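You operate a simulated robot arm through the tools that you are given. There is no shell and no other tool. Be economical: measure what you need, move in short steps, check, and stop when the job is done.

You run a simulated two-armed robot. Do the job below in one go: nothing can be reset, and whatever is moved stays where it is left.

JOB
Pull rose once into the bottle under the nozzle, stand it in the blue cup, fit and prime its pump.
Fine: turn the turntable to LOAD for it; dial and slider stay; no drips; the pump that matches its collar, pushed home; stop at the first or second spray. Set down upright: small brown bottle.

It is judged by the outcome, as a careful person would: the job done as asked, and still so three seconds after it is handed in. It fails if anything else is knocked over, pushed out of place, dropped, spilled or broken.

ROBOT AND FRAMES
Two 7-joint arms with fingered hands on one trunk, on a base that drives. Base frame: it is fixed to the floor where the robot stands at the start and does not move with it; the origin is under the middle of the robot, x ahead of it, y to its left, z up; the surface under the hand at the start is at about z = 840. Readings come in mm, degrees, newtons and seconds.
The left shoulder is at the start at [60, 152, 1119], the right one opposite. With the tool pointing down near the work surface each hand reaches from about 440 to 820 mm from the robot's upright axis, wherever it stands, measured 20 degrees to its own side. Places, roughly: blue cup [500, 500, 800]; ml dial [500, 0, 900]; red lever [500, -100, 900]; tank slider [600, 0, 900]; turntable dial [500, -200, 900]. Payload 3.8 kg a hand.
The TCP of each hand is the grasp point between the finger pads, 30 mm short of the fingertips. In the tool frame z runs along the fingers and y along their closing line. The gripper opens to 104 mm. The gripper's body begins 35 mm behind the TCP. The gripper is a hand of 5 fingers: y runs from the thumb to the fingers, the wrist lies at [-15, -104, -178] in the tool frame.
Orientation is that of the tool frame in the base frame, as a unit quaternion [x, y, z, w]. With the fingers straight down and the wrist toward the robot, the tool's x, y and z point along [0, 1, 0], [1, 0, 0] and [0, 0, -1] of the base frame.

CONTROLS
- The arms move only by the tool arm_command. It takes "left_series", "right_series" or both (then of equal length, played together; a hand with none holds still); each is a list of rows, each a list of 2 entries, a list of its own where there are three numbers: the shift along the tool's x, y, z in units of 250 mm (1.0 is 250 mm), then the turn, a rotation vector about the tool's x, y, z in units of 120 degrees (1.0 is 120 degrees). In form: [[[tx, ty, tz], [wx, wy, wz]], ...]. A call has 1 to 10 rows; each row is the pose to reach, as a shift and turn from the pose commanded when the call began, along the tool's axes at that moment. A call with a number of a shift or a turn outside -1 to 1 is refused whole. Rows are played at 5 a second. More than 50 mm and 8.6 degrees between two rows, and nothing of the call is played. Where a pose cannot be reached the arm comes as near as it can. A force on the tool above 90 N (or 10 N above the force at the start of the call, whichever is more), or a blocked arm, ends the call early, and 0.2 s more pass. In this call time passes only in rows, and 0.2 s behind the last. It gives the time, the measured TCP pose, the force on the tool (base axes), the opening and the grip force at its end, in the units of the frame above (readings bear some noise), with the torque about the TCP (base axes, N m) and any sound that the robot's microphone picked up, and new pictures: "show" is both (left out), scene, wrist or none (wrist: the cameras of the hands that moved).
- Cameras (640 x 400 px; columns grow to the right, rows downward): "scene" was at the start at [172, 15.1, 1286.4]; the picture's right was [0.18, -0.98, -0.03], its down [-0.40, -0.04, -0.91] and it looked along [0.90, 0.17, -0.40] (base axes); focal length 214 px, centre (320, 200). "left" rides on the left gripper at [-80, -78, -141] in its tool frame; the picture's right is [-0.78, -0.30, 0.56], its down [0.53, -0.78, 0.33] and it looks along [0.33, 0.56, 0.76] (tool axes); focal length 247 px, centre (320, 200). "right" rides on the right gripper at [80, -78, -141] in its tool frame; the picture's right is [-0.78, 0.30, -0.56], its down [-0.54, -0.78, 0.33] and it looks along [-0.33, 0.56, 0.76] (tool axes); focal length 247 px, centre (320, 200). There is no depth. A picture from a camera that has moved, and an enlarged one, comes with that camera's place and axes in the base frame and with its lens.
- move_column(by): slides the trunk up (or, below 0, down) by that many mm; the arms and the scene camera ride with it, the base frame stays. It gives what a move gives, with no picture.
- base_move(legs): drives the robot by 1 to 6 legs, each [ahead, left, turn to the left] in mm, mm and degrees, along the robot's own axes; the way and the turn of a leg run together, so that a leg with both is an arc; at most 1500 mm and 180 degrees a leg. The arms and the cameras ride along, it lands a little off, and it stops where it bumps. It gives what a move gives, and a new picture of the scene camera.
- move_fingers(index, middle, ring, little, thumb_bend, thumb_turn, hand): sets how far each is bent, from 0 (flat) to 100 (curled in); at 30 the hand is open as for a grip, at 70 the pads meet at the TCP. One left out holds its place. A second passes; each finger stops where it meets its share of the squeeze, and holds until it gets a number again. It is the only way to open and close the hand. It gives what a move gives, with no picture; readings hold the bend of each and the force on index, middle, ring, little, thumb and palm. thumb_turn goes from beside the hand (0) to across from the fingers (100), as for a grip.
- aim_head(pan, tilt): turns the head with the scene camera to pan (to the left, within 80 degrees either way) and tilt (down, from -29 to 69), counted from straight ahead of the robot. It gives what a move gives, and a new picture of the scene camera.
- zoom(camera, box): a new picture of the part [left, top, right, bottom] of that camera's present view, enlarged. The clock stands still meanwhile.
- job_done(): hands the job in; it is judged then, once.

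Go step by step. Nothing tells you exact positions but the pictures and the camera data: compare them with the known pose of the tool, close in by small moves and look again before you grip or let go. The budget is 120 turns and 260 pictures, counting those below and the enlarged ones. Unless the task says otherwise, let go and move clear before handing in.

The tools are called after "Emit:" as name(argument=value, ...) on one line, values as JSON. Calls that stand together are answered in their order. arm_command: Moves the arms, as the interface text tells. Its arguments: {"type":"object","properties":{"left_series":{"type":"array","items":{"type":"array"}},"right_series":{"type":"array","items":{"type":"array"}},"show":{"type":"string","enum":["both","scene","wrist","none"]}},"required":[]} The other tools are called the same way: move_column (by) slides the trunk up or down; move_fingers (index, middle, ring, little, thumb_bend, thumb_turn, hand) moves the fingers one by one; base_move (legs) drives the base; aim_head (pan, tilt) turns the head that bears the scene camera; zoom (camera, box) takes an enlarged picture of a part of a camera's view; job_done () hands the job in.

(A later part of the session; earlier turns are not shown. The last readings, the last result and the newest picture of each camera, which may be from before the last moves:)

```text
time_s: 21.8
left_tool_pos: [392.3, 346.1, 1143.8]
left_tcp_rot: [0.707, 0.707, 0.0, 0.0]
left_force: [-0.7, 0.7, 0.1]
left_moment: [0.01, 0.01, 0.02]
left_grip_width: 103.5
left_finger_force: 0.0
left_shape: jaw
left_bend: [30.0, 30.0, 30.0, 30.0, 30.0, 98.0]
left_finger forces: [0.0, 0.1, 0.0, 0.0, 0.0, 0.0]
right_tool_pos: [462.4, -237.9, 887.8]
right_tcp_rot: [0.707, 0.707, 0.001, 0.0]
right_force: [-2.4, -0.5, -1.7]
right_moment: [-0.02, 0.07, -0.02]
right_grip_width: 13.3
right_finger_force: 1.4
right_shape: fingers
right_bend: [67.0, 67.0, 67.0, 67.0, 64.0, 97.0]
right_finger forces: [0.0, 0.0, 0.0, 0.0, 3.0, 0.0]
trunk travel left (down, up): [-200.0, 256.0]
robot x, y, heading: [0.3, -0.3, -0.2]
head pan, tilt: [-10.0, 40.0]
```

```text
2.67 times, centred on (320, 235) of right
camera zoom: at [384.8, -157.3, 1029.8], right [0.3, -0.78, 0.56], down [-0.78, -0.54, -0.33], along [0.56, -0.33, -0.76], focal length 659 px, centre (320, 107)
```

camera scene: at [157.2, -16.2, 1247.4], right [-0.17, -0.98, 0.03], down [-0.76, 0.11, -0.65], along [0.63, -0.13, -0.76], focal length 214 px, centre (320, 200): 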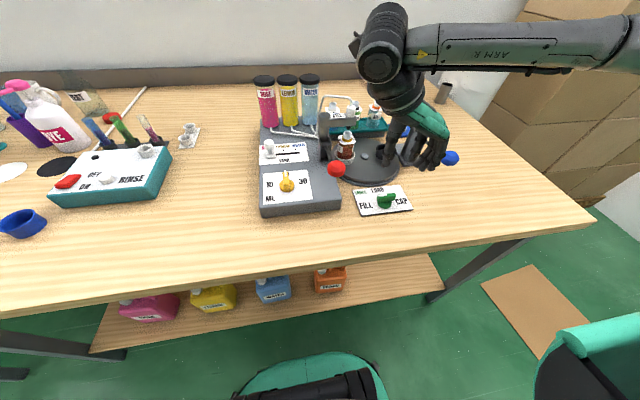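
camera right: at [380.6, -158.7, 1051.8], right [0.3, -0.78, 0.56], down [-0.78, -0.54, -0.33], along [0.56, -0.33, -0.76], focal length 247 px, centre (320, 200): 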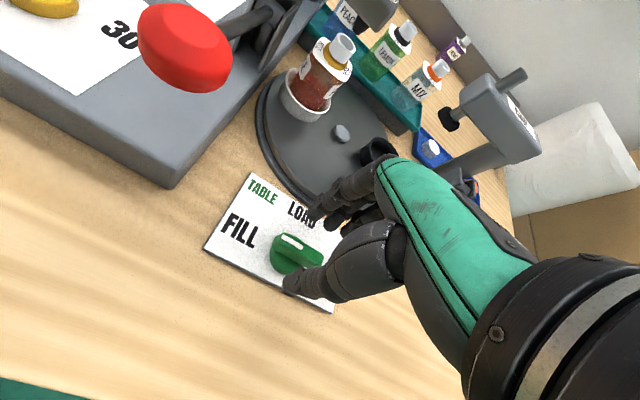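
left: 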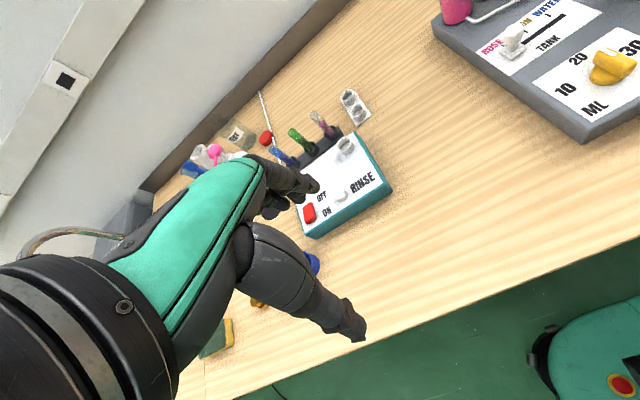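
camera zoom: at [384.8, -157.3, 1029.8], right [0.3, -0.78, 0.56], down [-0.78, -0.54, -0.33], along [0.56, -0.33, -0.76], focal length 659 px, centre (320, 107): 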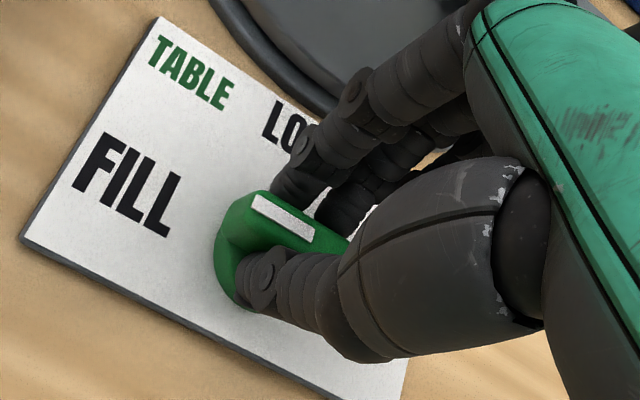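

The bar is between thumb and fingers. I'll close a touch more and turn it slowly clockwise by half.

Emit:
move_fingers(hand="right", index=70, middle=70, ring=67, little=67, thumb_bend=67)

Emit:
arm_command(right_series=[[[0, 0, 0], [0, 0, 0.0375]], [[0, 0, 0], [0, 0, 0.075]], [[0, 0, 0], [0, 0, 0.1125]], [[0, 0, 0], [0, 0, 0.15]], [[0, 0, 0], [0, 0, 0.1875]], [[0, 0, 0], [0, 0, 0.225]], [[0, 0, 0], [0, 0, 0.2625]], [[0, 0, 0], [0, 0, 0.3]], [[0, 0, 0], [0, 0, 0.3375]], [[0, 0, 0], [0, 0, 0.375]]], show="none")

Emit:
zoom(camera="scene", box=[310, 110, 440, 220])

```text
time_s: 22.8
left_tool_pos: [392.5, 345.3, 1144.8]
left_tcp_rot: [0.707, 0.707, 0.0, 0.0]
left_force: [0.1, 0.1, -0.8]
left_moment: [-0.01, -0.02, 0.05]
left_grip_width: 103.5
left_finger_force: 0.0
left_shape: jaw
left_bend: [30.0, 30.0, 30.0, 30.0, 30.0, 98.0]
left_finger forces: [0.0, 0.0, 0.0, 0.1, 0.1, 0.1]
right_tool_pos: [462.7, -237.5, 888.3]
right_tcp_rot: [0.707, 0.707, 0.001, -0.001]
right_force: [-2.7, 0.1, -0.6]
right_moment: [-0.02, 0.03, 0.02]
right_grip_width: 10.6
right_finger_force: 2.6
right_shape: fingers
right_bend: [69.0, 69.0, 67.0, 67.0, 63.0, 97.0]
right_finger forces: [0.4, 0.4, 0.0, 0.1, 2.8, 0.0]
trunk travel left (down, up): [-200.0, 256.0]
robot x, y, heading: [-1.8, -1.1, -0.2]
head pan, tilt: [-10.0, 40.0]
```

```text
time_s: 25.0
left_tool_pos: [393.1, 345.7, 1145.1]
left_tcp_rot: [0.707, 0.708, 0.0, 0.0]
left_force: [0.2, -0.6, 0.2]
left_moment: [0.0, 0.01, 0.02]
left_grip_width: 103.8
left_finger_force: 0.1
left_shape: jaw
left_bend: [30.0, 30.0, 30.0, 30.0, 30.0, 98.0]
left_finger forces: [0.1, 0.0, 0.1, 0.0, 0.1, 0.0]
right_tool_pos: [463.7, -238.3, 888.2]
right_tcp_rot: [0.924, 0.382, 0.0, 0.0]
right_force: [-1.9, -1.6, -0.6]
right_moment: [-0.03, 0.02, -0.01]
right_grip_width: 10.4
right_finger_force: 1.6
right_shape: fingers
right_bend: [69.0, 69.0, 67.0, 67.0, 64.0, 98.0]
right_finger forces: [1.3, 0.9, 0.0, 0.0, 2.0, 0.1]
trunk travel left (down, up): [-200.0, 256.0]
robot x, y, heading: [-1.2, -0.6, -0.0]
head pan, tilt: [-10.0, 40.0]
```

```text
3.64 times, centred on (375, 165) of scene
camera zoom: at [156.8, -16.8, 1247.5], right [-0.17, -0.98, 0.03], down [-0.76, 0.11, -0.65], along [0.63, -0.13, -0.76], focal length 780 px, centre (120, 327)
```

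zoom: 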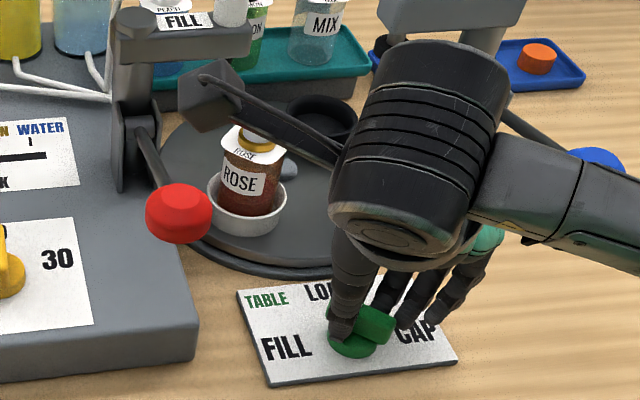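

The table is turning with the dial; the bottle is halfway to the front. I continue the other half.

Emit:
arm_command(right_series=[[[0, 0, 0], [0, 0, 0.0375]], [[0, 0, 0], [0, 0, 0.075]], [[0, 0, 0], [0, 0, 0.1125]], [[0, 0, 0], [0, 0, 0.15]], [[0, 0, 0], [0, 0, 0.1875]], [[0, 0, 0], [0, 0, 0.225]], [[0, 0, 0], [0, 0, 0.2625]], [[0, 0, 0], [0, 0, 0.3]], [[0, 0, 0], [0, 0, 0.3375]], [[0, 0, 0], [0, 0, 0.375]]], show="none")

Emit:
zoom(camera="scene", box=[310, 110, 440, 220])

```text
time_s: 27.2
left_tool_pos: [391.4, 344.9, 1144.8]
left_tcp_rot: [0.707, 0.707, 0.0, 0.0]
left_force: [0.9, 0.3, -0.3]
left_moment: [-0.01, 0.0, 0.01]
left_grip_width: 103.6
left_finger_force: 0.0
left_shape: jaw
left_bend: [30.0, 30.0, 30.0, 30.0, 30.0, 98.0]
left_finger forces: [0.0, 0.0, 0.0, 0.0, 0.0, 0.1]
right_tool_pos: [462.2, -239.1, 887.3]
right_tcp_rot: [1.0, 0.0, 0.0, 0.0]
right_force: [-4.7, -8.2, 5.1]
right_moment: [-0.26, 0.1, 0.02]
right_grip_width: 10.2
right_finger_force: 5.6
right_shape: fingers
right_bend: [67.0, 67.0, 66.0, 67.0, 66.0, 98.0]
right_finger forces: [3.3, 6.8, 0.6, 0.0, 0.7, 0.0]
trunk travel left (down, up): [-200.0, 256.0]
robot x, y, heading: [0.3, -5.2, 0.3]
head pan, tilt: [-10.0, 40.0]
```

```text
3.64 times, centred on (375, 165) of scene
camera zoom: at [155.8, -17.5, 1247.6], right [-0.17, -0.98, 0.03], down [-0.75, 0.11, -0.65], along [0.63, -0.13, -0.76], focal length 780 px, centre (120, 327)
```

zoom: 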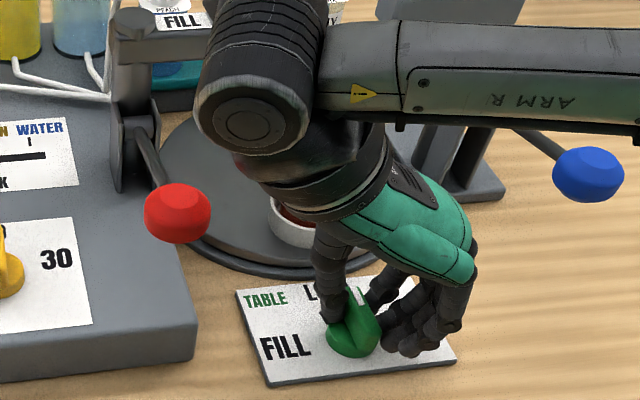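

Turned about 90°. I'll open and rise to check the dial and bottle.

Emit:
move_fingers(hand="right", index=50, middle=50, ring=50, little=50, thumb_bend=50)

Emit:
arm_command(right_series=[[[0, 0, -0.1], [0, 0, 0]], [[0, 0, -0.25], [0, 0, 0]], [[0, 0, -0.43], [0, 0, 0]], [[-0.1, 0.1, -0.6], [0, 0, 0]], [[-0.15, 0.25, -0.7], [0, 0, -0.05]], [[-0.2, 0.4, -0.75], [0, 0, -0.11]], [[-0.2, 0.52, -0.8], [0, 0, -0.18]]], show="scene")

Emit:
zoom(camera="scene", box=[310, 100, 440, 220])

```text
time_s: 28.2
left_tool_pos: [392.0, 346.1, 1145.4]
left_tcp_rot: [0.707, 0.707, 0.0, -0.001]
left_force: [-0.8, 0.1, 0.7]
left_moment: [0.01, 0.0, 0.02]
left_grip_width: 103.7
left_finger_force: 0.1
left_shape: jaw
left_bend: [30.0, 30.0, 30.0, 30.0, 30.0, 98.0]
left_finger forces: [0.1, 0.0, 0.0, 0.0, 0.0, 0.0]
right_tool_pos: [463.9, -237.7, 888.2]
right_tcp_rot: [1.0, 0.0, 0.0, 0.001]
right_force: [-0.7, 0.2, 1.1]
right_moment: [0.02, 0.0, -0.01]
right_grip_width: 51.8
right_finger_force: 0.1
right_shape: fingers
right_bend: [50.0, 50.0, 50.0, 50.0, 50.0, 98.0]
right_finger forces: [0.0, 0.1, 0.0, 0.0, 0.0, 0.0]
trunk travel left (down, up): [-200.0, 256.0]
robot x, y, heading: [-0.1, -2.5, 0.1]
head pan, tilt: [-10.0, 40.0]
```

```text
refused: row 4 steps farther than a row can; nothing moved
```

```text
3.33 times, centred on (375, 160) of scene
camera zoom: at [157.0, -16.6, 1247.5], right [-0.17, -0.98, 0.03], down [-0.76, 0.11, -0.65], along [0.63, -0.13, -0.76], focal length 715 px, centre (137, 333)
```

zoom: 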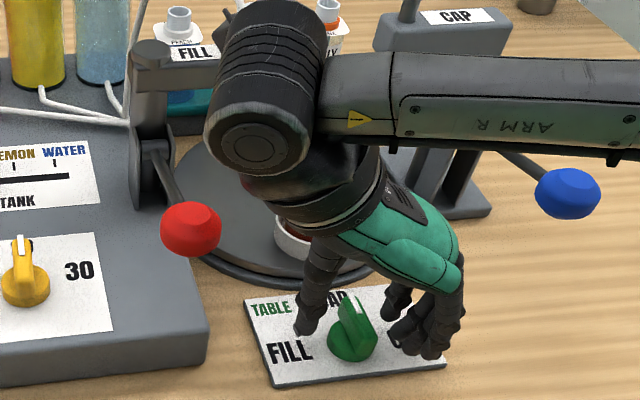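

Emit:
arm_command(right_series=[[[0, 0, -0.1], [0, 0, 0]], [[0, 0, -0.25], [0, 0, 0]], [[0, 0, -0.4], [0, 0, 0]], [[0, 0, -0.55], [0, 0, 0]], [[0, 0, -0.7], [0, 0, 0]], [[0, 0.1, -0.75], [0, 0, -0.06]], [[0, 0.2, -0.8], [0, 0, -0.12]], [[0, 0.3, -0.85], [0, 0, -0.18]], [[0, 0.4, -0.9], [0, 0, -0.24]]], show="scene")

Emit:
zoom(camera="scene", box=[310, 110, 440, 220])

Emit:
zoom(camera="right", box=[0, 0, 640, 400])

```text
time_s: 30.2
left_tool_pos: [392.4, 345.2, 1144.3]
left_tcp_rot: [0.707, 0.707, 0.001, -0.001]
left_force: [-0.2, 0.3, 1.3]
left_moment: [0.02, 0.0, 0.0]
left_grip_width: 103.7
left_finger_force: 0.1
left_shape: jaw
left_bend: [30.0, 30.0, 30.0, 30.0, 30.0, 98.0]
left_finger forces: [0.1, 0.0, 0.1, 0.0, 0.1, 0.0]
right_tool_pos: [463.4, -339.7, 1114.0]
right_tcp_rot: [0.968, 0.249, -0.001, 0.0]
right_force: [-0.5, -0.5, 0.5]
right_moment: [0.02, 0.02, 0.03]
right_grip_width: 51.8
right_finger_force: 0.0
right_shape: fingers
right_bend: [50.0, 50.0, 50.0, 50.0, 50.0, 98.0]
right_finger forces: [0.0, 0.0, 0.1, 0.0, 0.0, 0.1]
trunk travel left (down, up): [-200.0, 256.0]
robot x, y, heading: [2.8, -2.0, -0.0]
head pan, tilt: [-10.0, 40.0]
camera scene: at [156.5, -18.0, 1247.5], right [-0.17, -0.98, 0.03], down [-0.76, 0.11, -0.65], along [0.63, -0.13, -0.76], focal length 214 px, centre (320, 200)
```

scene: 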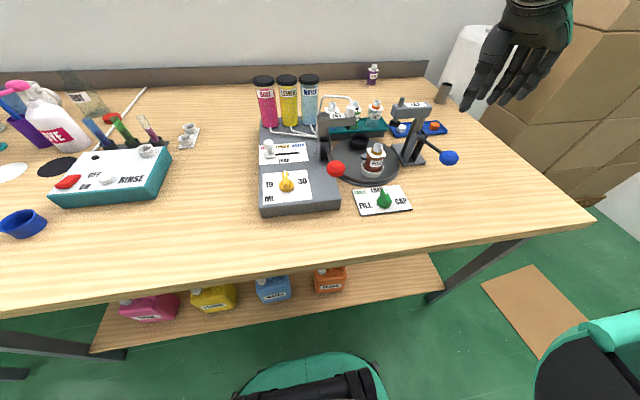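

```text
3.64 times, centred on (375, 165) of scene
camera zoom: at [156.5, -18.0, 1247.5], right [-0.17, -0.98, 0.03], down [-0.76, 0.11, -0.65], along [0.63, -0.13, -0.76], focal length 780 px, centre (120, 327)
```

zoom: 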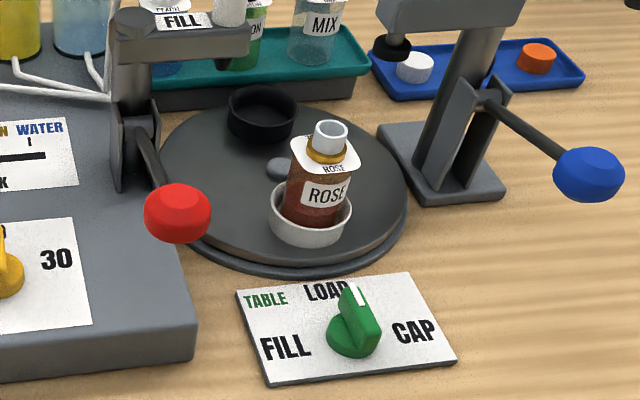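

```text
1.00 times, centred on (320, 200) of right (not enlarged: the box is as wide or as high as the picture)
camera zoom: at [495.6, -232.2, 1255.5], right [-0.54, -0.63, 0.56], down [-0.84, 0.42, -0.33], along [-0.02, -0.65, -0.76], focal length 247 px, centre (320, 200)
```

zoom: 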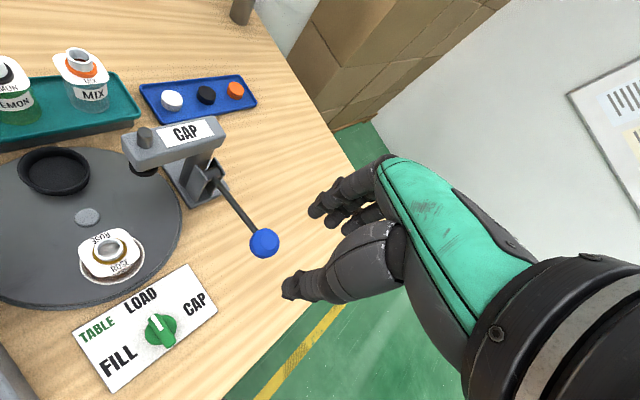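

The dial is at LOAD and the bottle is at the front, axis ≈[564,-240], neck top z≈938. I'll look closely at the bottle's shape before gripping.

Emit:
zoom(camera="scene", box=[345, 135, 405, 180])

Emit:
zoom(camera="right", box=[60, 205, 160, 305])

```text
8.89 times, centred on (375, 158) of scene
camera zoom: at [156.5, -18.0, 1247.5], right [-0.17, -0.98, 0.03], down [-0.76, 0.11, -0.65], along [0.63, -0.13, -0.76], focal length 1906 px, centre (-169, 578)
```

zoom: 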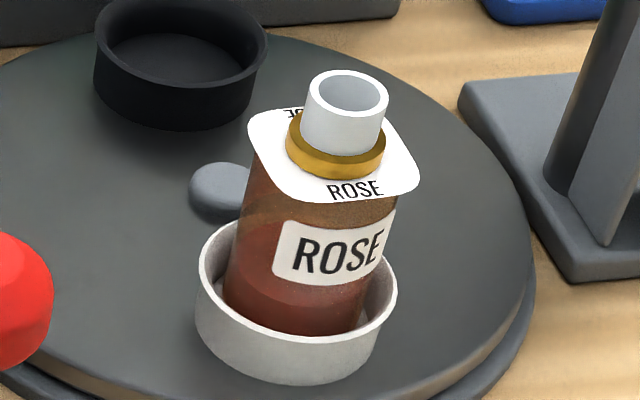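

```text
4.00 times, centred on (110, 255) of right
camera zoom: at [495.6, -232.2, 1255.5], right [-0.54, -0.63, 0.56], down [-0.84, 0.42, -0.33], along [-0.02, -0.65, -0.76], focal length 988 px, centre (1160, -20)
```

zoom: 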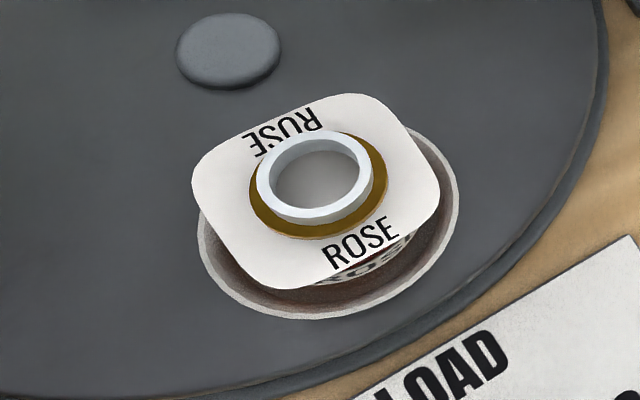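

Cylindrical body ≈41 mm, card at z≈920, holder rim z≈874. I'll grip the body below the card with thumb, index and middle, ring and little curled away; go to a hover above first.

Emit:
move_fingers(hand="right", index=42, middle=42, ring=100, little=100, thumb_bend=42)

Emit:
arm_command(right_series=[[[0.07, -0.02, 0], [0, 0, -0.065]], [[0.14, -0.04, 0], [0, 0, -0.13]], [[0.21, -0.06, 0], [0, 0, -0.195]], [[0.28, -0.08, 0], [0, 0, -0.26]], [[0.35, -0.1, 0], [0, 0, -0.325]], [[0.42, -0.12, 0], [0, 0, -0.39]], [[0.49, -0.145, 0], [0, 0, -0.45]], [[0.552, -0.166, 0.1], [0, 0, -0.51]], [[0.552, -0.166, 0.25], [0, 0, -0.51]]], show="both")

Emit:
zoom(camera="scene", box=[310, 70, 440, 190])

```text
time_s: 31.2
left_tool_pos: [392.9, 347.2, 1143.6]
left_tcp_rot: [0.707, 0.707, 0.0, 0.0]
left_force: [0.9, -0.4, -0.4]
left_moment: [0.02, 0.0, 0.02]
left_grip_width: 103.7
left_finger_force: 0.0
left_shape: jaw
left_bend: [30.0, 30.0, 30.0, 30.0, 30.0, 98.0]
left_finger forces: [0.0, 0.0, 0.0, 0.0, 0.0, 0.0]
right_tool_pos: [463.3, -338.5, 1113.1]
right_tcp_rot: [0.968, 0.249, 0.001, 0.0]
right_force: [-0.1, 0.1, 0.8]
right_moment: [-0.03, 0.0, -0.02]
right_grip_width: 72.2
right_finger_force: 0.0
right_shape: fingers
right_bend: [42.0, 42.0, 100.0, 100.0, 42.0, 98.0]
right_finger forces: [0.1, 0.0, 0.0, 0.0, 0.1, 0.0]
trunk travel left (down, up): [-200.0, 256.0]
robot x, y, heading: [-2.9, -0.9, -0.1]
head pan, tilt: [-10.0, 40.0]
```

```text
time_s: 33.2
left_tool_pos: [393.5, 345.4, 1144.9]
left_tcp_rot: [0.708, 0.706, -0.001, 0.0]
left_force: [-0.7, -0.3, 0.5]
left_moment: [-0.04, -0.03, 0.0]
left_grip_width: 103.7
left_finger_force: 0.1
left_shape: jaw
left_bend: [30.0, 30.0, 30.0, 30.0, 30.0, 98.0]
left_finger forces: [0.0, 0.0, 0.1, 0.0, 0.0, 0.1]
right_tool_pos: [565.2, -235.5, 1050.6]
right_tcp_rot: [0.706, 0.708, 0.001, 0.0]
right_force: [0.7, 0.3, -0.1]
right_moment: [0.03, -0.04, -0.01]
right_grip_width: 72.5
right_finger_force: 0.1
right_shape: fingers
right_bend: [42.0, 42.0, 100.0, 100.0, 42.0, 98.0]
right_finger forces: [0.0, 0.0, 0.0, 0.1, 0.1, 0.0]
trunk travel left (down, up): [-200.0, 256.0]
robot x, y, heading: [1.5, 1.2, -0.2]
head pan, tilt: [-10.0, 40.0]
camera scene: at [157.1, -17.3, 1247.4], right [-0.17, -0.98, 0.03], down [-0.76, 0.11, -0.65], along [0.63, -0.13, -0.76], focal length 214 px, centre (320, 200)
camera right: at [487.1, -155.8, 1192.2], right [0.3, -0.78, 0.56], down [-0.78, -0.54, -0.33], along [0.56, -0.33, -0.76], focal length 247 px, centre (320, 200)
```

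scene: 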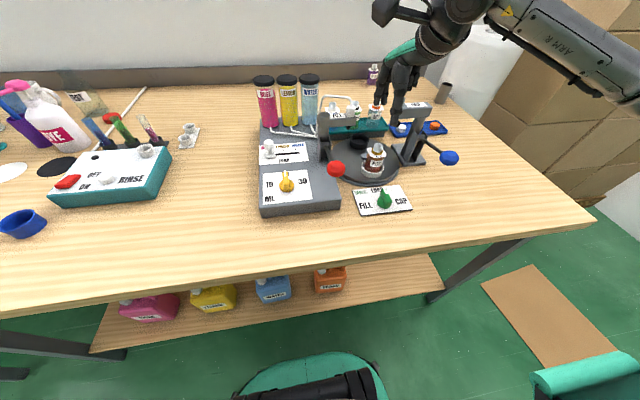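
right: 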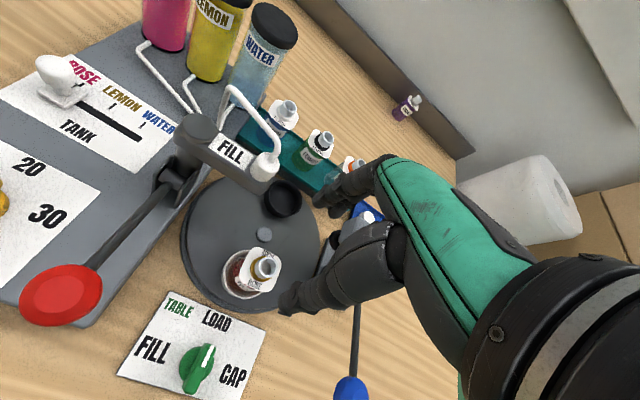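

```text
3.33 times, centred on (375, 130) of scene
camera zoom: at [157.1, -17.3, 1247.4], right [-0.17, -0.98, 0.03], down [-0.76, 0.11, -0.65], along [0.63, -0.13, -0.76], focal length 715 px, centre (137, 433)
```

zoom: 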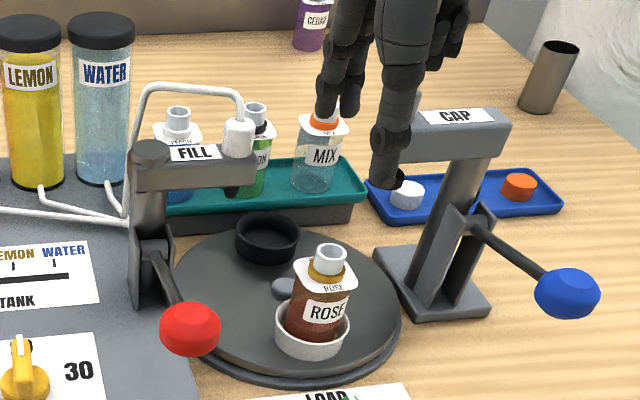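

To keep the curled fingers clear of the CAP arm I rotate the hand 30°, then lower to just above the bottle and check.

Emit:
arm_command(right_series=[[[0, -0.003, 0], [0, 0, 0.0625]], [[0, -0.006, 0], [0, 0, 0.125]], [[0, -0.006, 0.05], [0, 0, 0.1875]], [[0, -0.006, 0.15], [0, 0, 0.25]], [[0, -0.006, 0.28], [0, 0, 0.25]], [[0, -0.006, 0.36], [0, 0, 0.25]]], show="wrist")

Emit:
zoom(camera="scene", box=[330, 90, 430, 180])

Emit:
zoom(camera="right", box=[200, 140, 420, 310])

```text
time_s: 34.6
left_tool_pos: [393.6, 346.1, 1144.8]
left_tcp_rot: [0.707, 0.708, 0.0, 0.0]
left_force: [1.0, -0.9, 0.4]
left_moment: [-0.03, -0.01, 0.01]
left_grip_width: 103.8
left_finger_force: 0.0
left_shape: jaw
left_bend: [30.0, 30.0, 30.0, 30.0, 30.0, 98.0]
left_finger forces: [0.0, 0.0, 0.1, 0.0, 0.1, 0.1]
right_tool_pos: [563.6, -235.4, 960.0]
right_tcp_rot: [0.867, 0.499, 0.0, 0.0]
right_force: [-0.3, -0.2, 1.0]
right_moment: [0.02, -0.02, 0.01]
right_grip_width: 72.3
right_finger_force: 0.0
right_shape: fingers
right_bend: [42.0, 42.0, 100.0, 100.0, 42.0, 98.0]
right_finger forces: [0.0, 0.0, 0.0, 0.1, 0.0, 0.0]
trunk travel left (down, up): [-200.0, 256.0]
robot x, y, heading: [-2.1, 1.2, 0.1]
head pan, tilt: [-10.0, 40.0]
camera right: at [536.0, -126.7, 1101.5], right [-0.13, -0.82, 0.56], down [-0.94, -0.07, -0.33], along [0.31, -0.57, -0.76], focal length 247 px, centre (320, 200)
```

right: 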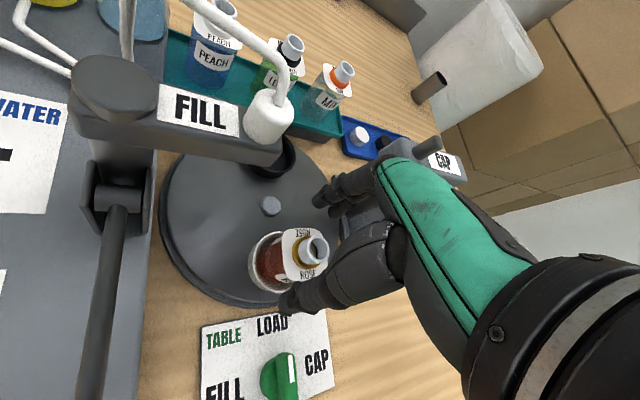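

```text
4.44 times, centred on (380, 135) of scene
camera zoom: at [157.1, -16.7, 1247.4], right [-0.17, -0.98, 0.03], down [-0.76, 0.11, -0.65], along [0.63, -0.13, -0.76], focal length 953 px, centre (53, 489)
```

zoom: 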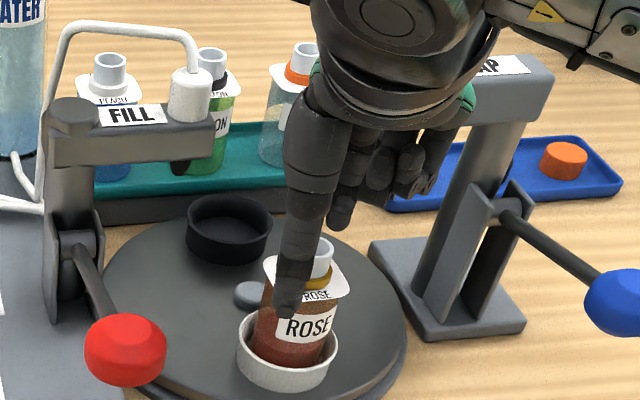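

```text
2.35 times, centred on (310, 225) of right
camera zoom: at [536.0, -126.7, 1101.5], right [-0.13, -0.82, 0.56], down [-0.94, -0.07, -0.33], along [0.31, -0.57, -0.76], focal length 581 px, centre (344, 141)
```

zoom: 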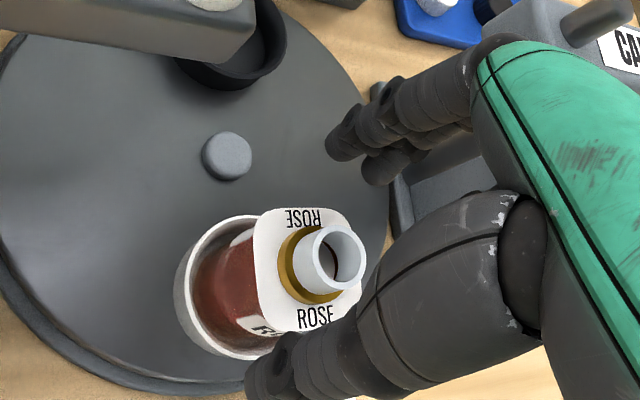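

Bottle sits between thumb and fingers. Lowering to grip height (TCP z≈913).

Emit:
arm_command(right_series=[[[-0.006, 0.005, 0.05], [0, 0, 0]], [[-0.006, 0.005, 0.1], [0, 0, 0]], [[-0.006, 0.005, 0.15], [0, 0, 0]], [[-0.006, 0.005, 0.188], [0, 0, 0]]], show="wrist")

Emit:
zoom(camera="scene", box=[330, 90, 430, 180])

Emit:
zoom(camera="right", box=[200, 140, 420, 310])

```text
time_s: 35.6
left_tool_pos: [393.0, 345.6, 1143.7]
left_tcp_rot: [0.707, 0.707, -0.001, 0.0]
left_force: [-0.2, -0.4, 0.7]
left_moment: [0.01, 0.04, -0.04]
left_grip_width: 103.5
left_finger_force: 0.0
left_shape: jaw
left_bend: [30.0, 30.0, 30.0, 30.0, 30.0, 98.0]
left_finger forces: [0.0, 0.1, 0.1, 0.0, 0.0, 0.1]
right_tool_pos: [562.7, -237.2, 912.4]
right_tcp_rot: [0.866, 0.5, 0.0, 0.0]
right_force: [0.0, -0.9, 0.7]
right_moment: [0.03, -0.01, 0.01]
right_grip_width: 72.5
right_finger_force: 0.1
right_shape: fingers
right_bend: [42.0, 42.0, 100.0, 100.0, 42.0, 98.0]
right_finger forces: [0.0, 0.1, 0.0, 0.1, 0.0, 0.0]
trunk travel left (down, up): [-200.0, 256.0]
robot x, y, heading: [4.1, -0.1, -0.1]
head pan, tilt: [-10.0, 40.0]
camera right: at [535.9, -128.6, 1055.0], right [-0.13, -0.82, 0.56], down [-0.94, -0.07, -0.33], along [0.31, -0.57, -0.76], focal length 247 px, centre (320, 200)
```

right: 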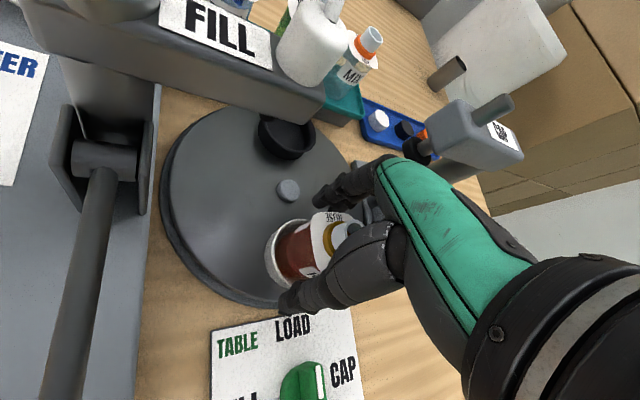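

```text
4.44 times, centred on (380, 135) of scene
camera zoom: at [157.1, -16.7, 1247.4], right [-0.17, -0.98, 0.03], down [-0.76, 0.11, -0.65], along [0.63, -0.13, -0.76], focal length 953 px, centre (53, 489)
```

zoom: 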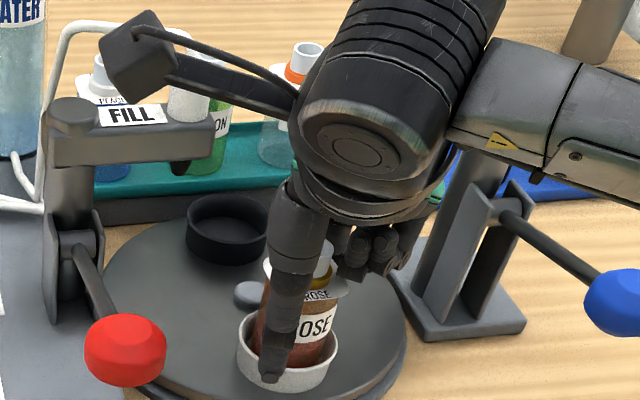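

```text
2.35 times, centred on (310, 225) of right
camera zoom: at [535.9, -128.6, 1055.0], right [-0.13, -0.82, 0.56], down [-0.94, -0.07, -0.33], along [0.31, -0.57, -0.76], focal length 581 px, centre (344, 141)
```

zoom: 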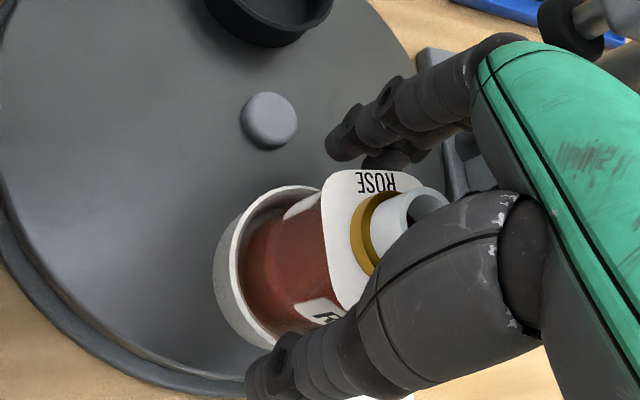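

Closing the thumb, index and middle on the body.

Emit:
move_fingers(hand="right", index=60, middle=60, thumb_bend=60)

Emit:
zoom(camera="scene", box=[330, 90, 430, 180])

Emit:
zoom(camera="right", box=[200, 140, 420, 310])

```text
time_s: 36.6
left_tool_pos: [393.7, 346.2, 1144.9]
left_tcp_rot: [0.707, 0.707, -0.001, 0.0]
left_force: [0.7, -0.5, 0.0]
left_moment: [0.0, -0.02, -0.01]
left_grip_width: 103.8
left_finger_force: 0.2
left_shape: jaw
left_bend: [30.0, 30.0, 30.0, 30.0, 30.0, 98.0]
left_finger forces: [0.0, 0.0, 0.1, 0.1, 0.1, 0.0]
right_tool_pos: [562.6, -237.4, 913.8]
right_tcp_rot: [0.866, 0.5, 0.0, 0.0]
right_force: [-0.2, 0.2, -0.3]
right_moment: [-0.02, 0.02, 0.02]
right_grip_width: 35.7
right_finger_force: 4.1
right_shape: fingers
right_bend: [57.0, 58.0, 100.0, 100.0, 56.0, 97.0]
right_finger forces: [1.9, 2.1, 0.0, 0.1, 3.8, 0.0]
trunk travel left (down, up): [-200.0, 256.0]
robot x, y, heading: [0.6, 1.2, 0.1]
head pan, tilt: [-10.0, 40.0]
```

```text
4.44 times, centred on (380, 135) of scene
camera zoom: at [157.0, -16.6, 1247.5], right [-0.17, -0.98, 0.03], down [-0.76, 0.11, -0.65], along [0.63, -0.13, -0.76], focal length 953 px, centre (53, 489)
```

zoom: 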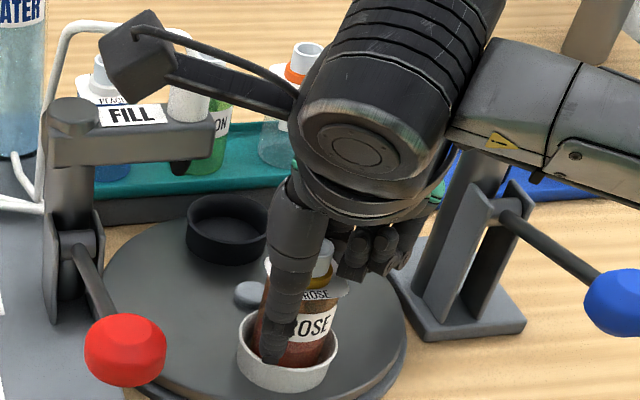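

```text
2.35 times, centred on (310, 225) of right
camera zoom: at [535.9, -128.5, 1055.1], right [-0.13, -0.82, 0.56], down [-0.94, -0.07, -0.33], along [0.31, -0.57, -0.76], focal length 581 px, centre (344, 141)
```

zoom: 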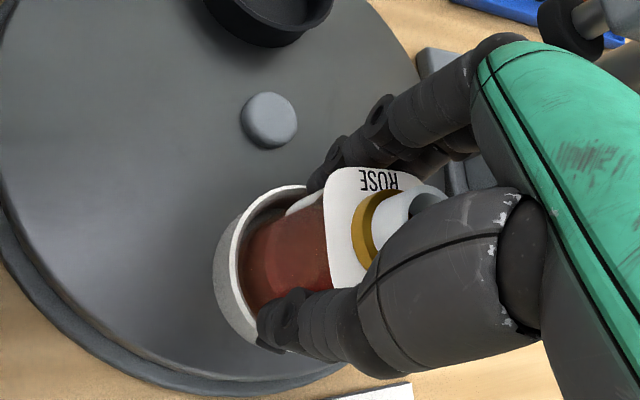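

All three touch at ~2–4 N. I tighten and lift gently.

Emit:
move_fingers(hand="right", index=66, middle=66, thumb_bend=66)

Emit:
arm_command(right_series=[[[0, 0, -0.02], [0, 0, 0]], [[0, 0, -0.05], [0, 0, 0]], [[0, 0, -0.09], [0, 0, 0]], [[0, 0, -0.14], [0, 0, 0]]], show="wrist")

Emit:
zoom(camera="scene", box=[330, 90, 430, 180])

```text
time_s: 37.6
left_tool_pos: [393.0, 345.8, 1145.2]
left_tcp_rot: [0.707, 0.707, 0.0, 0.0]
left_force: [0.1, -0.1, -0.6]
left_moment: [0.0, 0.01, 0.0]
left_grip_width: 103.7
left_finger_force: 0.1
left_shape: jaw
left_bend: [30.0, 30.0, 30.0, 30.0, 30.0, 98.0]
left_finger forces: [0.0, 0.0, 0.0, 0.0, 0.1, 0.0]
right_tool_pos: [562.4, -237.9, 914.0]
right_tcp_rot: [0.866, 0.5, -0.001, 0.0]
right_force: [-0.1, -0.1, 0.7]
right_moment: [0.0, 0.0, 0.01]
right_grip_width: 34.3
right_finger_force: 10.0
right_shape: fingers
right_bend: [59.0, 61.0, 100.0, 100.0, 57.0, 96.0]
right_finger forces: [4.8, 4.8, 0.0, 0.1, 9.6, 0.0]
trunk travel left (down, up): [-200.0, 256.0]
robot x, y, heading: [0.6, 2.9, -0.0]
head pan, tilt: [-10.0, 40.0]
```

```text
time_s: 38.6
left_tool_pos: [393.1, 345.4, 1145.3]
left_tcp_rot: [0.707, 0.707, 0.0, 0.0]
left_force: [-0.9, -0.3, -0.9]
left_moment: [0.02, -0.03, 0.0]
left_grip_width: 103.7
left_finger_force: 0.0
left_shape: jaw
left_bend: [30.0, 30.0, 30.0, 30.0, 30.0, 98.0]
left_finger forces: [0.1, 0.1, 0.1, 0.1, 0.0, 0.0]
right_tool_pos: [562.5, -237.5, 949.5]
right_tcp_rot: [0.866, 0.5, 0.0, 0.001]
right_force: [-0.6, 0.0, 0.2]
right_moment: [0.0, -0.01, 0.01]
right_grip_width: 34.4
right_finger_force: 9.7
right_shape: fingers
right_bend: [59.0, 61.0, 100.0, 100.0, 57.0, 96.0]
right_finger forces: [4.8, 4.7, 0.0, 0.1, 9.5, 0.0]
trunk travel left (down, up): [-200.0, 256.0]
robot x, y, heading: [1.5, 2.6, -0.1]
head pan, tilt: [-10.0, 40.0]
camera right: at [535.9, -128.6, 1090.1], right [-0.13, -0.82, 0.56], down [-0.94, -0.08, -0.33], along [0.31, -0.57, -0.76], focal length 247 px, centre (320, 200)
```

right: 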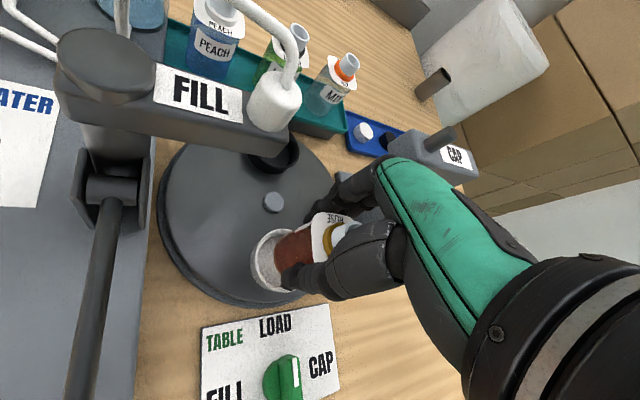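

```text
4.44 times, centred on (380, 135) of scene
camera zoom: at [156.9, -16.5, 1247.5], right [-0.17, -0.98, 0.03], down [-0.76, 0.11, -0.65], along [0.63, -0.13, -0.76], focal length 953 px, centre (53, 489)
```

zoom: 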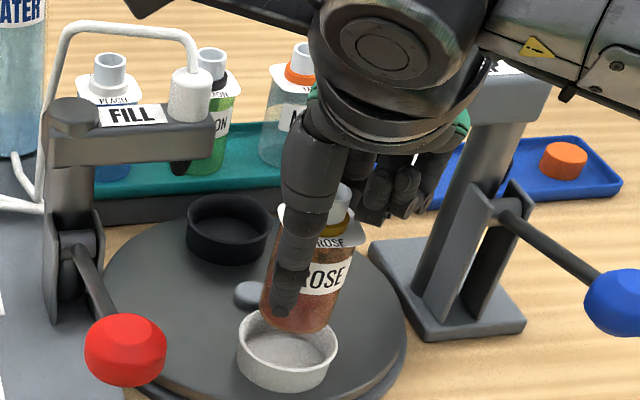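

The bottle is lifted clean and upright. I raise it further, draw it back and square the hand before driving left.

Emit:
arm_command(right_series=[[[0, 0, -0.12], [0, 0, 0]], [[0, 0, -0.24], [0, 0, 0]], [[0, 0, -0.36], [0, 0, 0]], [[0, 0, -0.48], [0, 0, 0]], [[-0.04, -0.07, -0.58], [0, 0, -0.06]], [[-0.08, -0.14, -0.62], [0, 0, -0.12]], [[-0.12, -0.21, -0.64], [0, 0, -0.18]], [[-0.16, -0.277, -0.64], [0, 0, -0.25]]], show="none")

Emit:
aim_head(pan=60, tilt=25)

```text
time_s: 40.4
left_tool_pos: [392.3, 346.4, 1145.4]
left_tcp_rot: [0.707, 0.707, 0.0, 0.0]
left_force: [0.1, 0.4, 0.1]
left_moment: [-0.01, 0.01, -0.01]
left_grip_width: 103.7
left_finger_force: 0.3
left_shape: jaw
left_bend: [30.0, 30.0, 30.0, 30.0, 30.0, 98.0]
left_finger forces: [0.0, 0.1, 0.1, 0.0, 0.0, 0.0]
right_tool_pos: [482.4, -236.7, 1109.4]
right_tcp_rot: [0.706, 0.708, 0.0, 0.0]
right_force: [0.6, 0.4, -0.4]
right_moment: [0.02, -0.02, -0.01]
right_grip_width: 34.3
right_finger_force: 9.4
right_shape: fingers
right_bend: [59.0, 61.0, 100.0, 100.0, 57.0, 96.0]
right_finger forces: [4.6, 4.7, 0.0, 0.1, 9.5, 0.0]
trunk travel left (down, up): [-200.0, 256.0]
robot x, y, heading: [1.9, -0.8, -0.2]
head pan, tilt: [-10.0, 40.0]
```

```text
time_s: 41.8
left_tool_pos: [392.7, 345.9, 1145.4]
left_tcp_rot: [0.708, 0.707, 0.0, 0.0]
left_force: [-0.1, -0.9, 0.0]
left_moment: [0.0, 0.02, 0.0]
left_grip_width: 103.7
left_finger_force: 0.0
left_shape: jaw
left_bend: [30.0, 30.0, 30.0, 30.0, 30.0, 98.0]
left_finger forces: [0.0, 0.0, 0.0, 0.1, 0.0, 0.0]
right_tool_pos: [483.4, -236.4, 1108.8]
right_tcp_rot: [0.707, 0.707, 0.0, 0.0]
right_force: [-0.7, -0.4, -1.3]
right_moment: [0.02, 0.01, 0.0]
right_grip_width: 34.3
right_finger_force: 9.9
right_shape: fingers
right_bend: [59.0, 61.0, 100.0, 100.0, 57.0, 96.0]
right_finger forces: [4.7, 4.9, 0.1, 0.0, 9.6, 0.0]
trunk travel left (down, up): [-200.0, 256.0]
robot x, y, heading: [1.2, -1.4, -0.0]
head pan, tilt: [60.0, 25.0]
camera scene: at [123.9, 77.9, 1276.9], right [0.85, -0.5, -0.15], down [-0.36, -0.37, -0.86], along [0.37, 0.78, -0.49], focal length 214 px, centre (320, 200)
```

scene: 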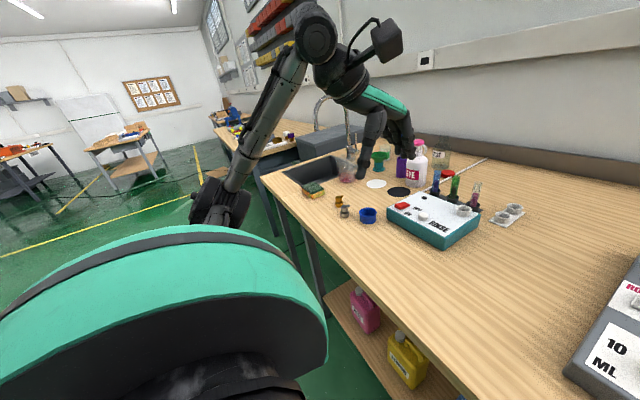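

The way left is clear floor. I drive left ~680 mm in two legs with the bottle held high.

Emit:
base_move(legs=[[0, 340, 0], [0, 340, 0]])

Emit:
aim_head(pan=-5, tilt=45)

```text
time_s: 45.9
left_tool_pos: [388.3, 1031.2, 1144.4]
left_tcp_rot: [0.705, 0.71, 0.0, -0.001]
left_force: [0.3, 0.4, -0.1]
left_moment: [0.02, 0.05, -0.01]
left_grip_width: 103.5
left_finger_force: 0.1
left_shape: jaw
left_bend: [30.0, 30.0, 30.0, 30.0, 30.0, 98.0]
left_finger forces: [0.0, 0.0, 0.0, 0.0, 0.1, 0.0]
right_tool_pos: [483.3, 449.3, 1107.9]
right_tcp_rot: [0.704, 0.71, 0.0, 0.0]
right_force: [-0.8, 1.1, -0.3]
right_moment: [-0.02, 0.0, 0.01]
right_grip_width: 34.6
right_finger_force: 9.7
right_shape: fingers
right_bend: [59.0, 61.0, 100.0, 100.0, 57.0, 96.0]
right_finger forces: [4.8, 4.8, 0.0, 0.1, 9.5, 0.0]
trunk travel left (down, up): [-200.0, 256.0]
robot x, y, heading: [-1.6, 683.3, 0.5]
head pan, tilt: [60.0, 25.0]
camera scene: at [121.5, 761.5, 1276.9], right [0.86, -0.49, -0.15], down [-0.36, -0.37, -0.86], along [0.37, 0.79, -0.49], focal length 214 px, centre (320, 200)
```

scene: 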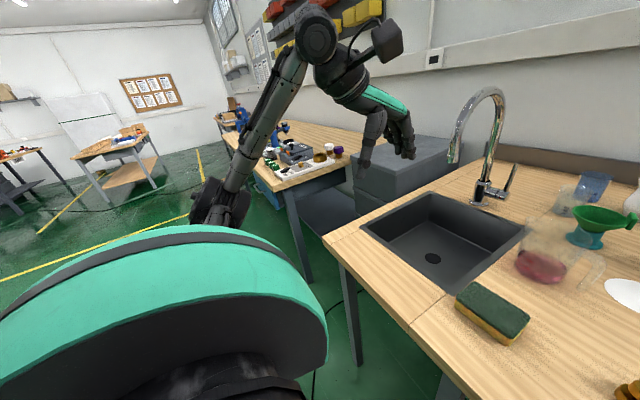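

```text
time_s: 47.2
left_tool_pos: [388.6, 1031.4, 1145.0]
left_tcp_rot: [0.705, 0.709, 0.001, 0.001]
left_force: [-0.1, 0.3, -0.1]
left_moment: [0.02, -0.03, -0.05]
left_grip_width: 103.8
left_finger_force: 0.0
left_shape: jaw
left_bend: [30.0, 30.0, 30.0, 30.0, 30.0, 98.0]
left_finger forces: [0.0, 0.0, 0.0, 0.0, 0.0, 0.1]
right_tool_pos: [482.3, 449.9, 1108.8]
right_tcp_rot: [0.705, 0.709, 0.0, 0.0]
right_force: [0.6, -0.2, -0.3]
right_moment: [0.01, -0.01, 0.02]
right_grip_width: 34.1
right_finger_force: 8.9
right_shape: fingers
right_bend: [59.0, 61.0, 100.0, 100.0, 57.0, 96.0]
right_finger forces: [4.7, 4.8, 0.0, 0.0, 9.6, 0.0]
trunk travel left (down, up): [-200.0, 256.0]
robot x, y, heading: [-3.0, 686.1, 0.3]
head pan, tilt: [-5.0, 45.0]
camera scene: at [151.2, 675.0, 1240.8], right [-0.08, -1.0, 0.01], down [-0.82, 0.06, -0.58], along [0.57, -0.06, -0.82], focal length 214 px, centre (320, 200)
```

scene: 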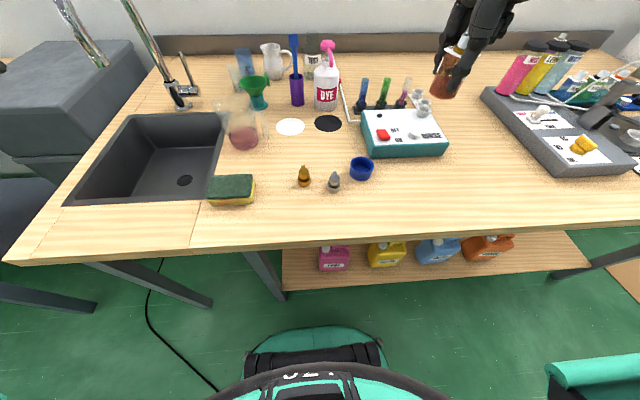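

Bottle still upright and held. I zoom on the cup and pumps for accurate positions.

Emit:
zoom(camera="scene", box=[285, 140, 405, 210])

Emit:
zoom(camera="scene", box=[400, 0, 530, 110])

Emit:
zoom(camera="right", box=[0, 0, 640, 400])

```text
5.33 times, centred on (345, 175) of scene
camera zoom: at [151.2, 675.0, 1240.8], right [-0.08, -1.0, 0.01], down [-0.82, 0.06, -0.58], along [0.57, -0.06, -0.82], focal length 1144 px, centre (187, 333)
```

zoom: 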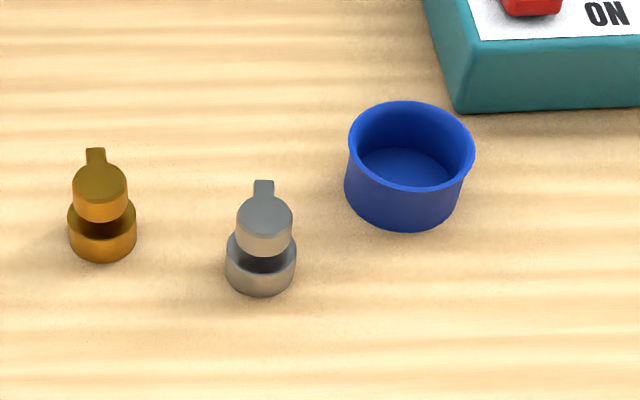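

```text
3.64 times, centred on (465, 55) of scene
camera zoom: at [151.2, 675.0, 1240.8], right [-0.08, -1.0, 0.01], down [-0.82, 0.06, -0.58], along [0.57, -0.06, -0.82], focal length 780 px, centre (-207, 727)
```

zoom: 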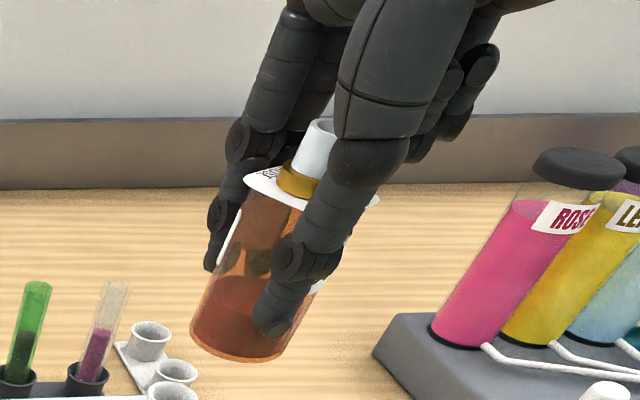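

```text
1.00 times, centred on (320, 200) of right (not enlarged: the box is as wide or as high as the picture)
camera zoom: at [405.0, 529.4, 1249.9], right [0.3, -0.77, 0.56], down [-0.77, -0.54, -0.33], along [0.56, -0.33, -0.76], focal length 247 px, centre (320, 200)
```

zoom: 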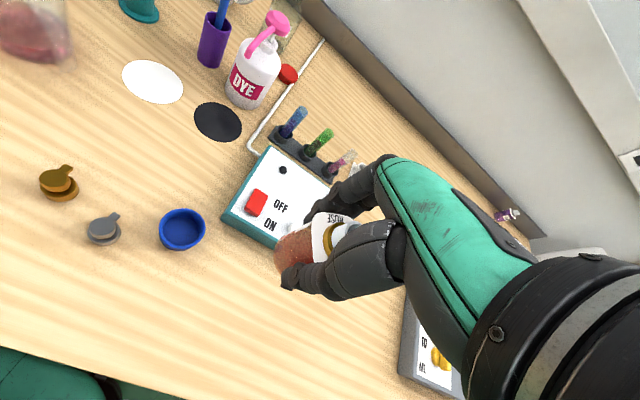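

Cup rim centre ≈[513,540,861]. I move the bottle above it at a hover height and compare in both cameras.

Emit:
arm_command(right_series=[[[0.12, 0.04, 0.05], [0, 0, 0]], [[0.24, 0.08, 0.1], [0, 0, 0]], [[0.364, 0.128, 0.15], [0, 0, 0]], [[0.364, 0.128, 0.28], [0, 0, 0]], [[0.364, 0.128, 0.4], [0, 0, 0]], [[0.364, 0.128, 0.5], [0, 0, 0]], [[0.364, 0.128, 0.596], [0, 0, 0]]], show="wrist")

Emit:
zoom(camera="scene", box=[290, 90, 440, 200])

Emit:
zoom(camera="right", box=[180, 160, 380, 310])

```text
time_s: 48.9
left_tool_pos: [389.2, 1031.5, 1143.4]
left_tcp_rot: [0.705, 0.71, 0.0, 0.0]
left_force: [0.0, 0.0, 0.5]
left_moment: [-0.01, 0.02, -0.03]
left_grip_width: 103.7
left_finger_force: 0.1
left_shape: jaw
left_bend: [30.0, 30.0, 30.0, 30.0, 30.0, 98.0]
left_finger forces: [0.1, 0.0, 0.1, 0.0, 0.1, 0.0]
right_tool_pos: [514.0, 540.8, 958.3]
right_tcp_rot: [0.704, 0.71, 0.0, -0.001]
right_force: [0.7, 0.1, -0.8]
right_moment: [0.0, -0.01, 0.01]
right_grip_width: 34.0
right_finger_force: 8.9
right_shape: fingers
right_bend: [59.0, 61.0, 100.0, 100.0, 57.0, 96.0]
right_finger forces: [4.6, 4.9, 0.1, 0.1, 9.3, 0.0]
trunk travel left (down, up): [-200.0, 256.0]
robot x, y, heading: [-2.7, 681.5, 0.3]
head pan, tilt: [-5.0, 45.0]
camera right: at [436.1, 620.7, 1100.3], right [0.3, -0.77, 0.56], down [-0.77, -0.54, -0.33], along [0.56, -0.33, -0.76], focal length 247 px, centre (320, 200)
```

right: 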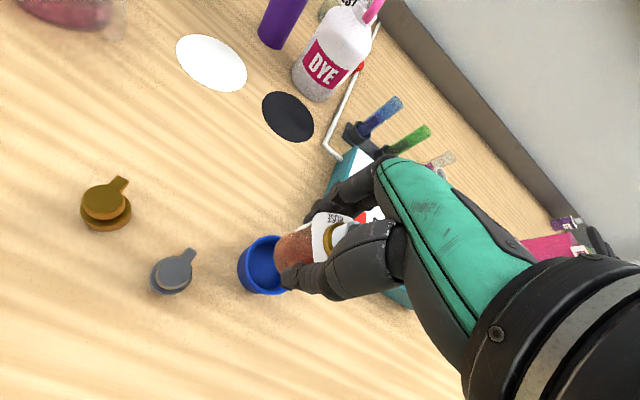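

```text
3.64 times, centred on (365, 145) of scene
camera zoom: at [151.3, 674.6, 1240.8], right [-0.08, -1.0, 0.01], down [-0.82, 0.06, -0.58], along [0.57, -0.06, -0.82], focal length 780 px, centre (156, 400)
```

zoom: 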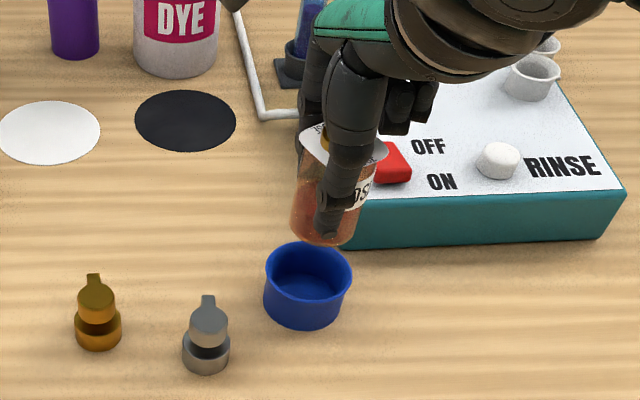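

```text
2.67 times, centred on (280, 235) of right
camera zoom: at [436.1, 620.7, 1100.3], right [0.3, -0.77, 0.56], down [-0.77, -0.54, -0.33], along [0.56, -0.33, -0.76], focal length 659 px, centre (427, 107)
```

zoom: 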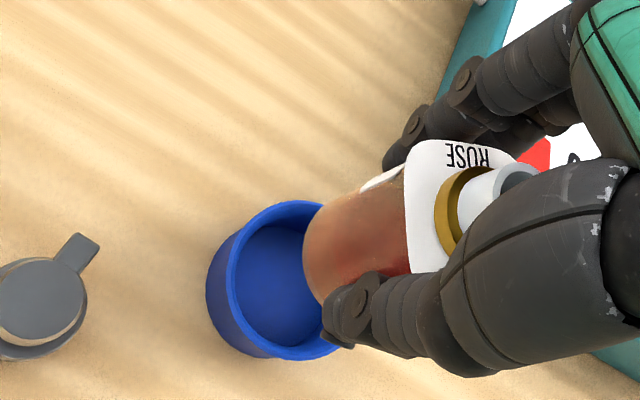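

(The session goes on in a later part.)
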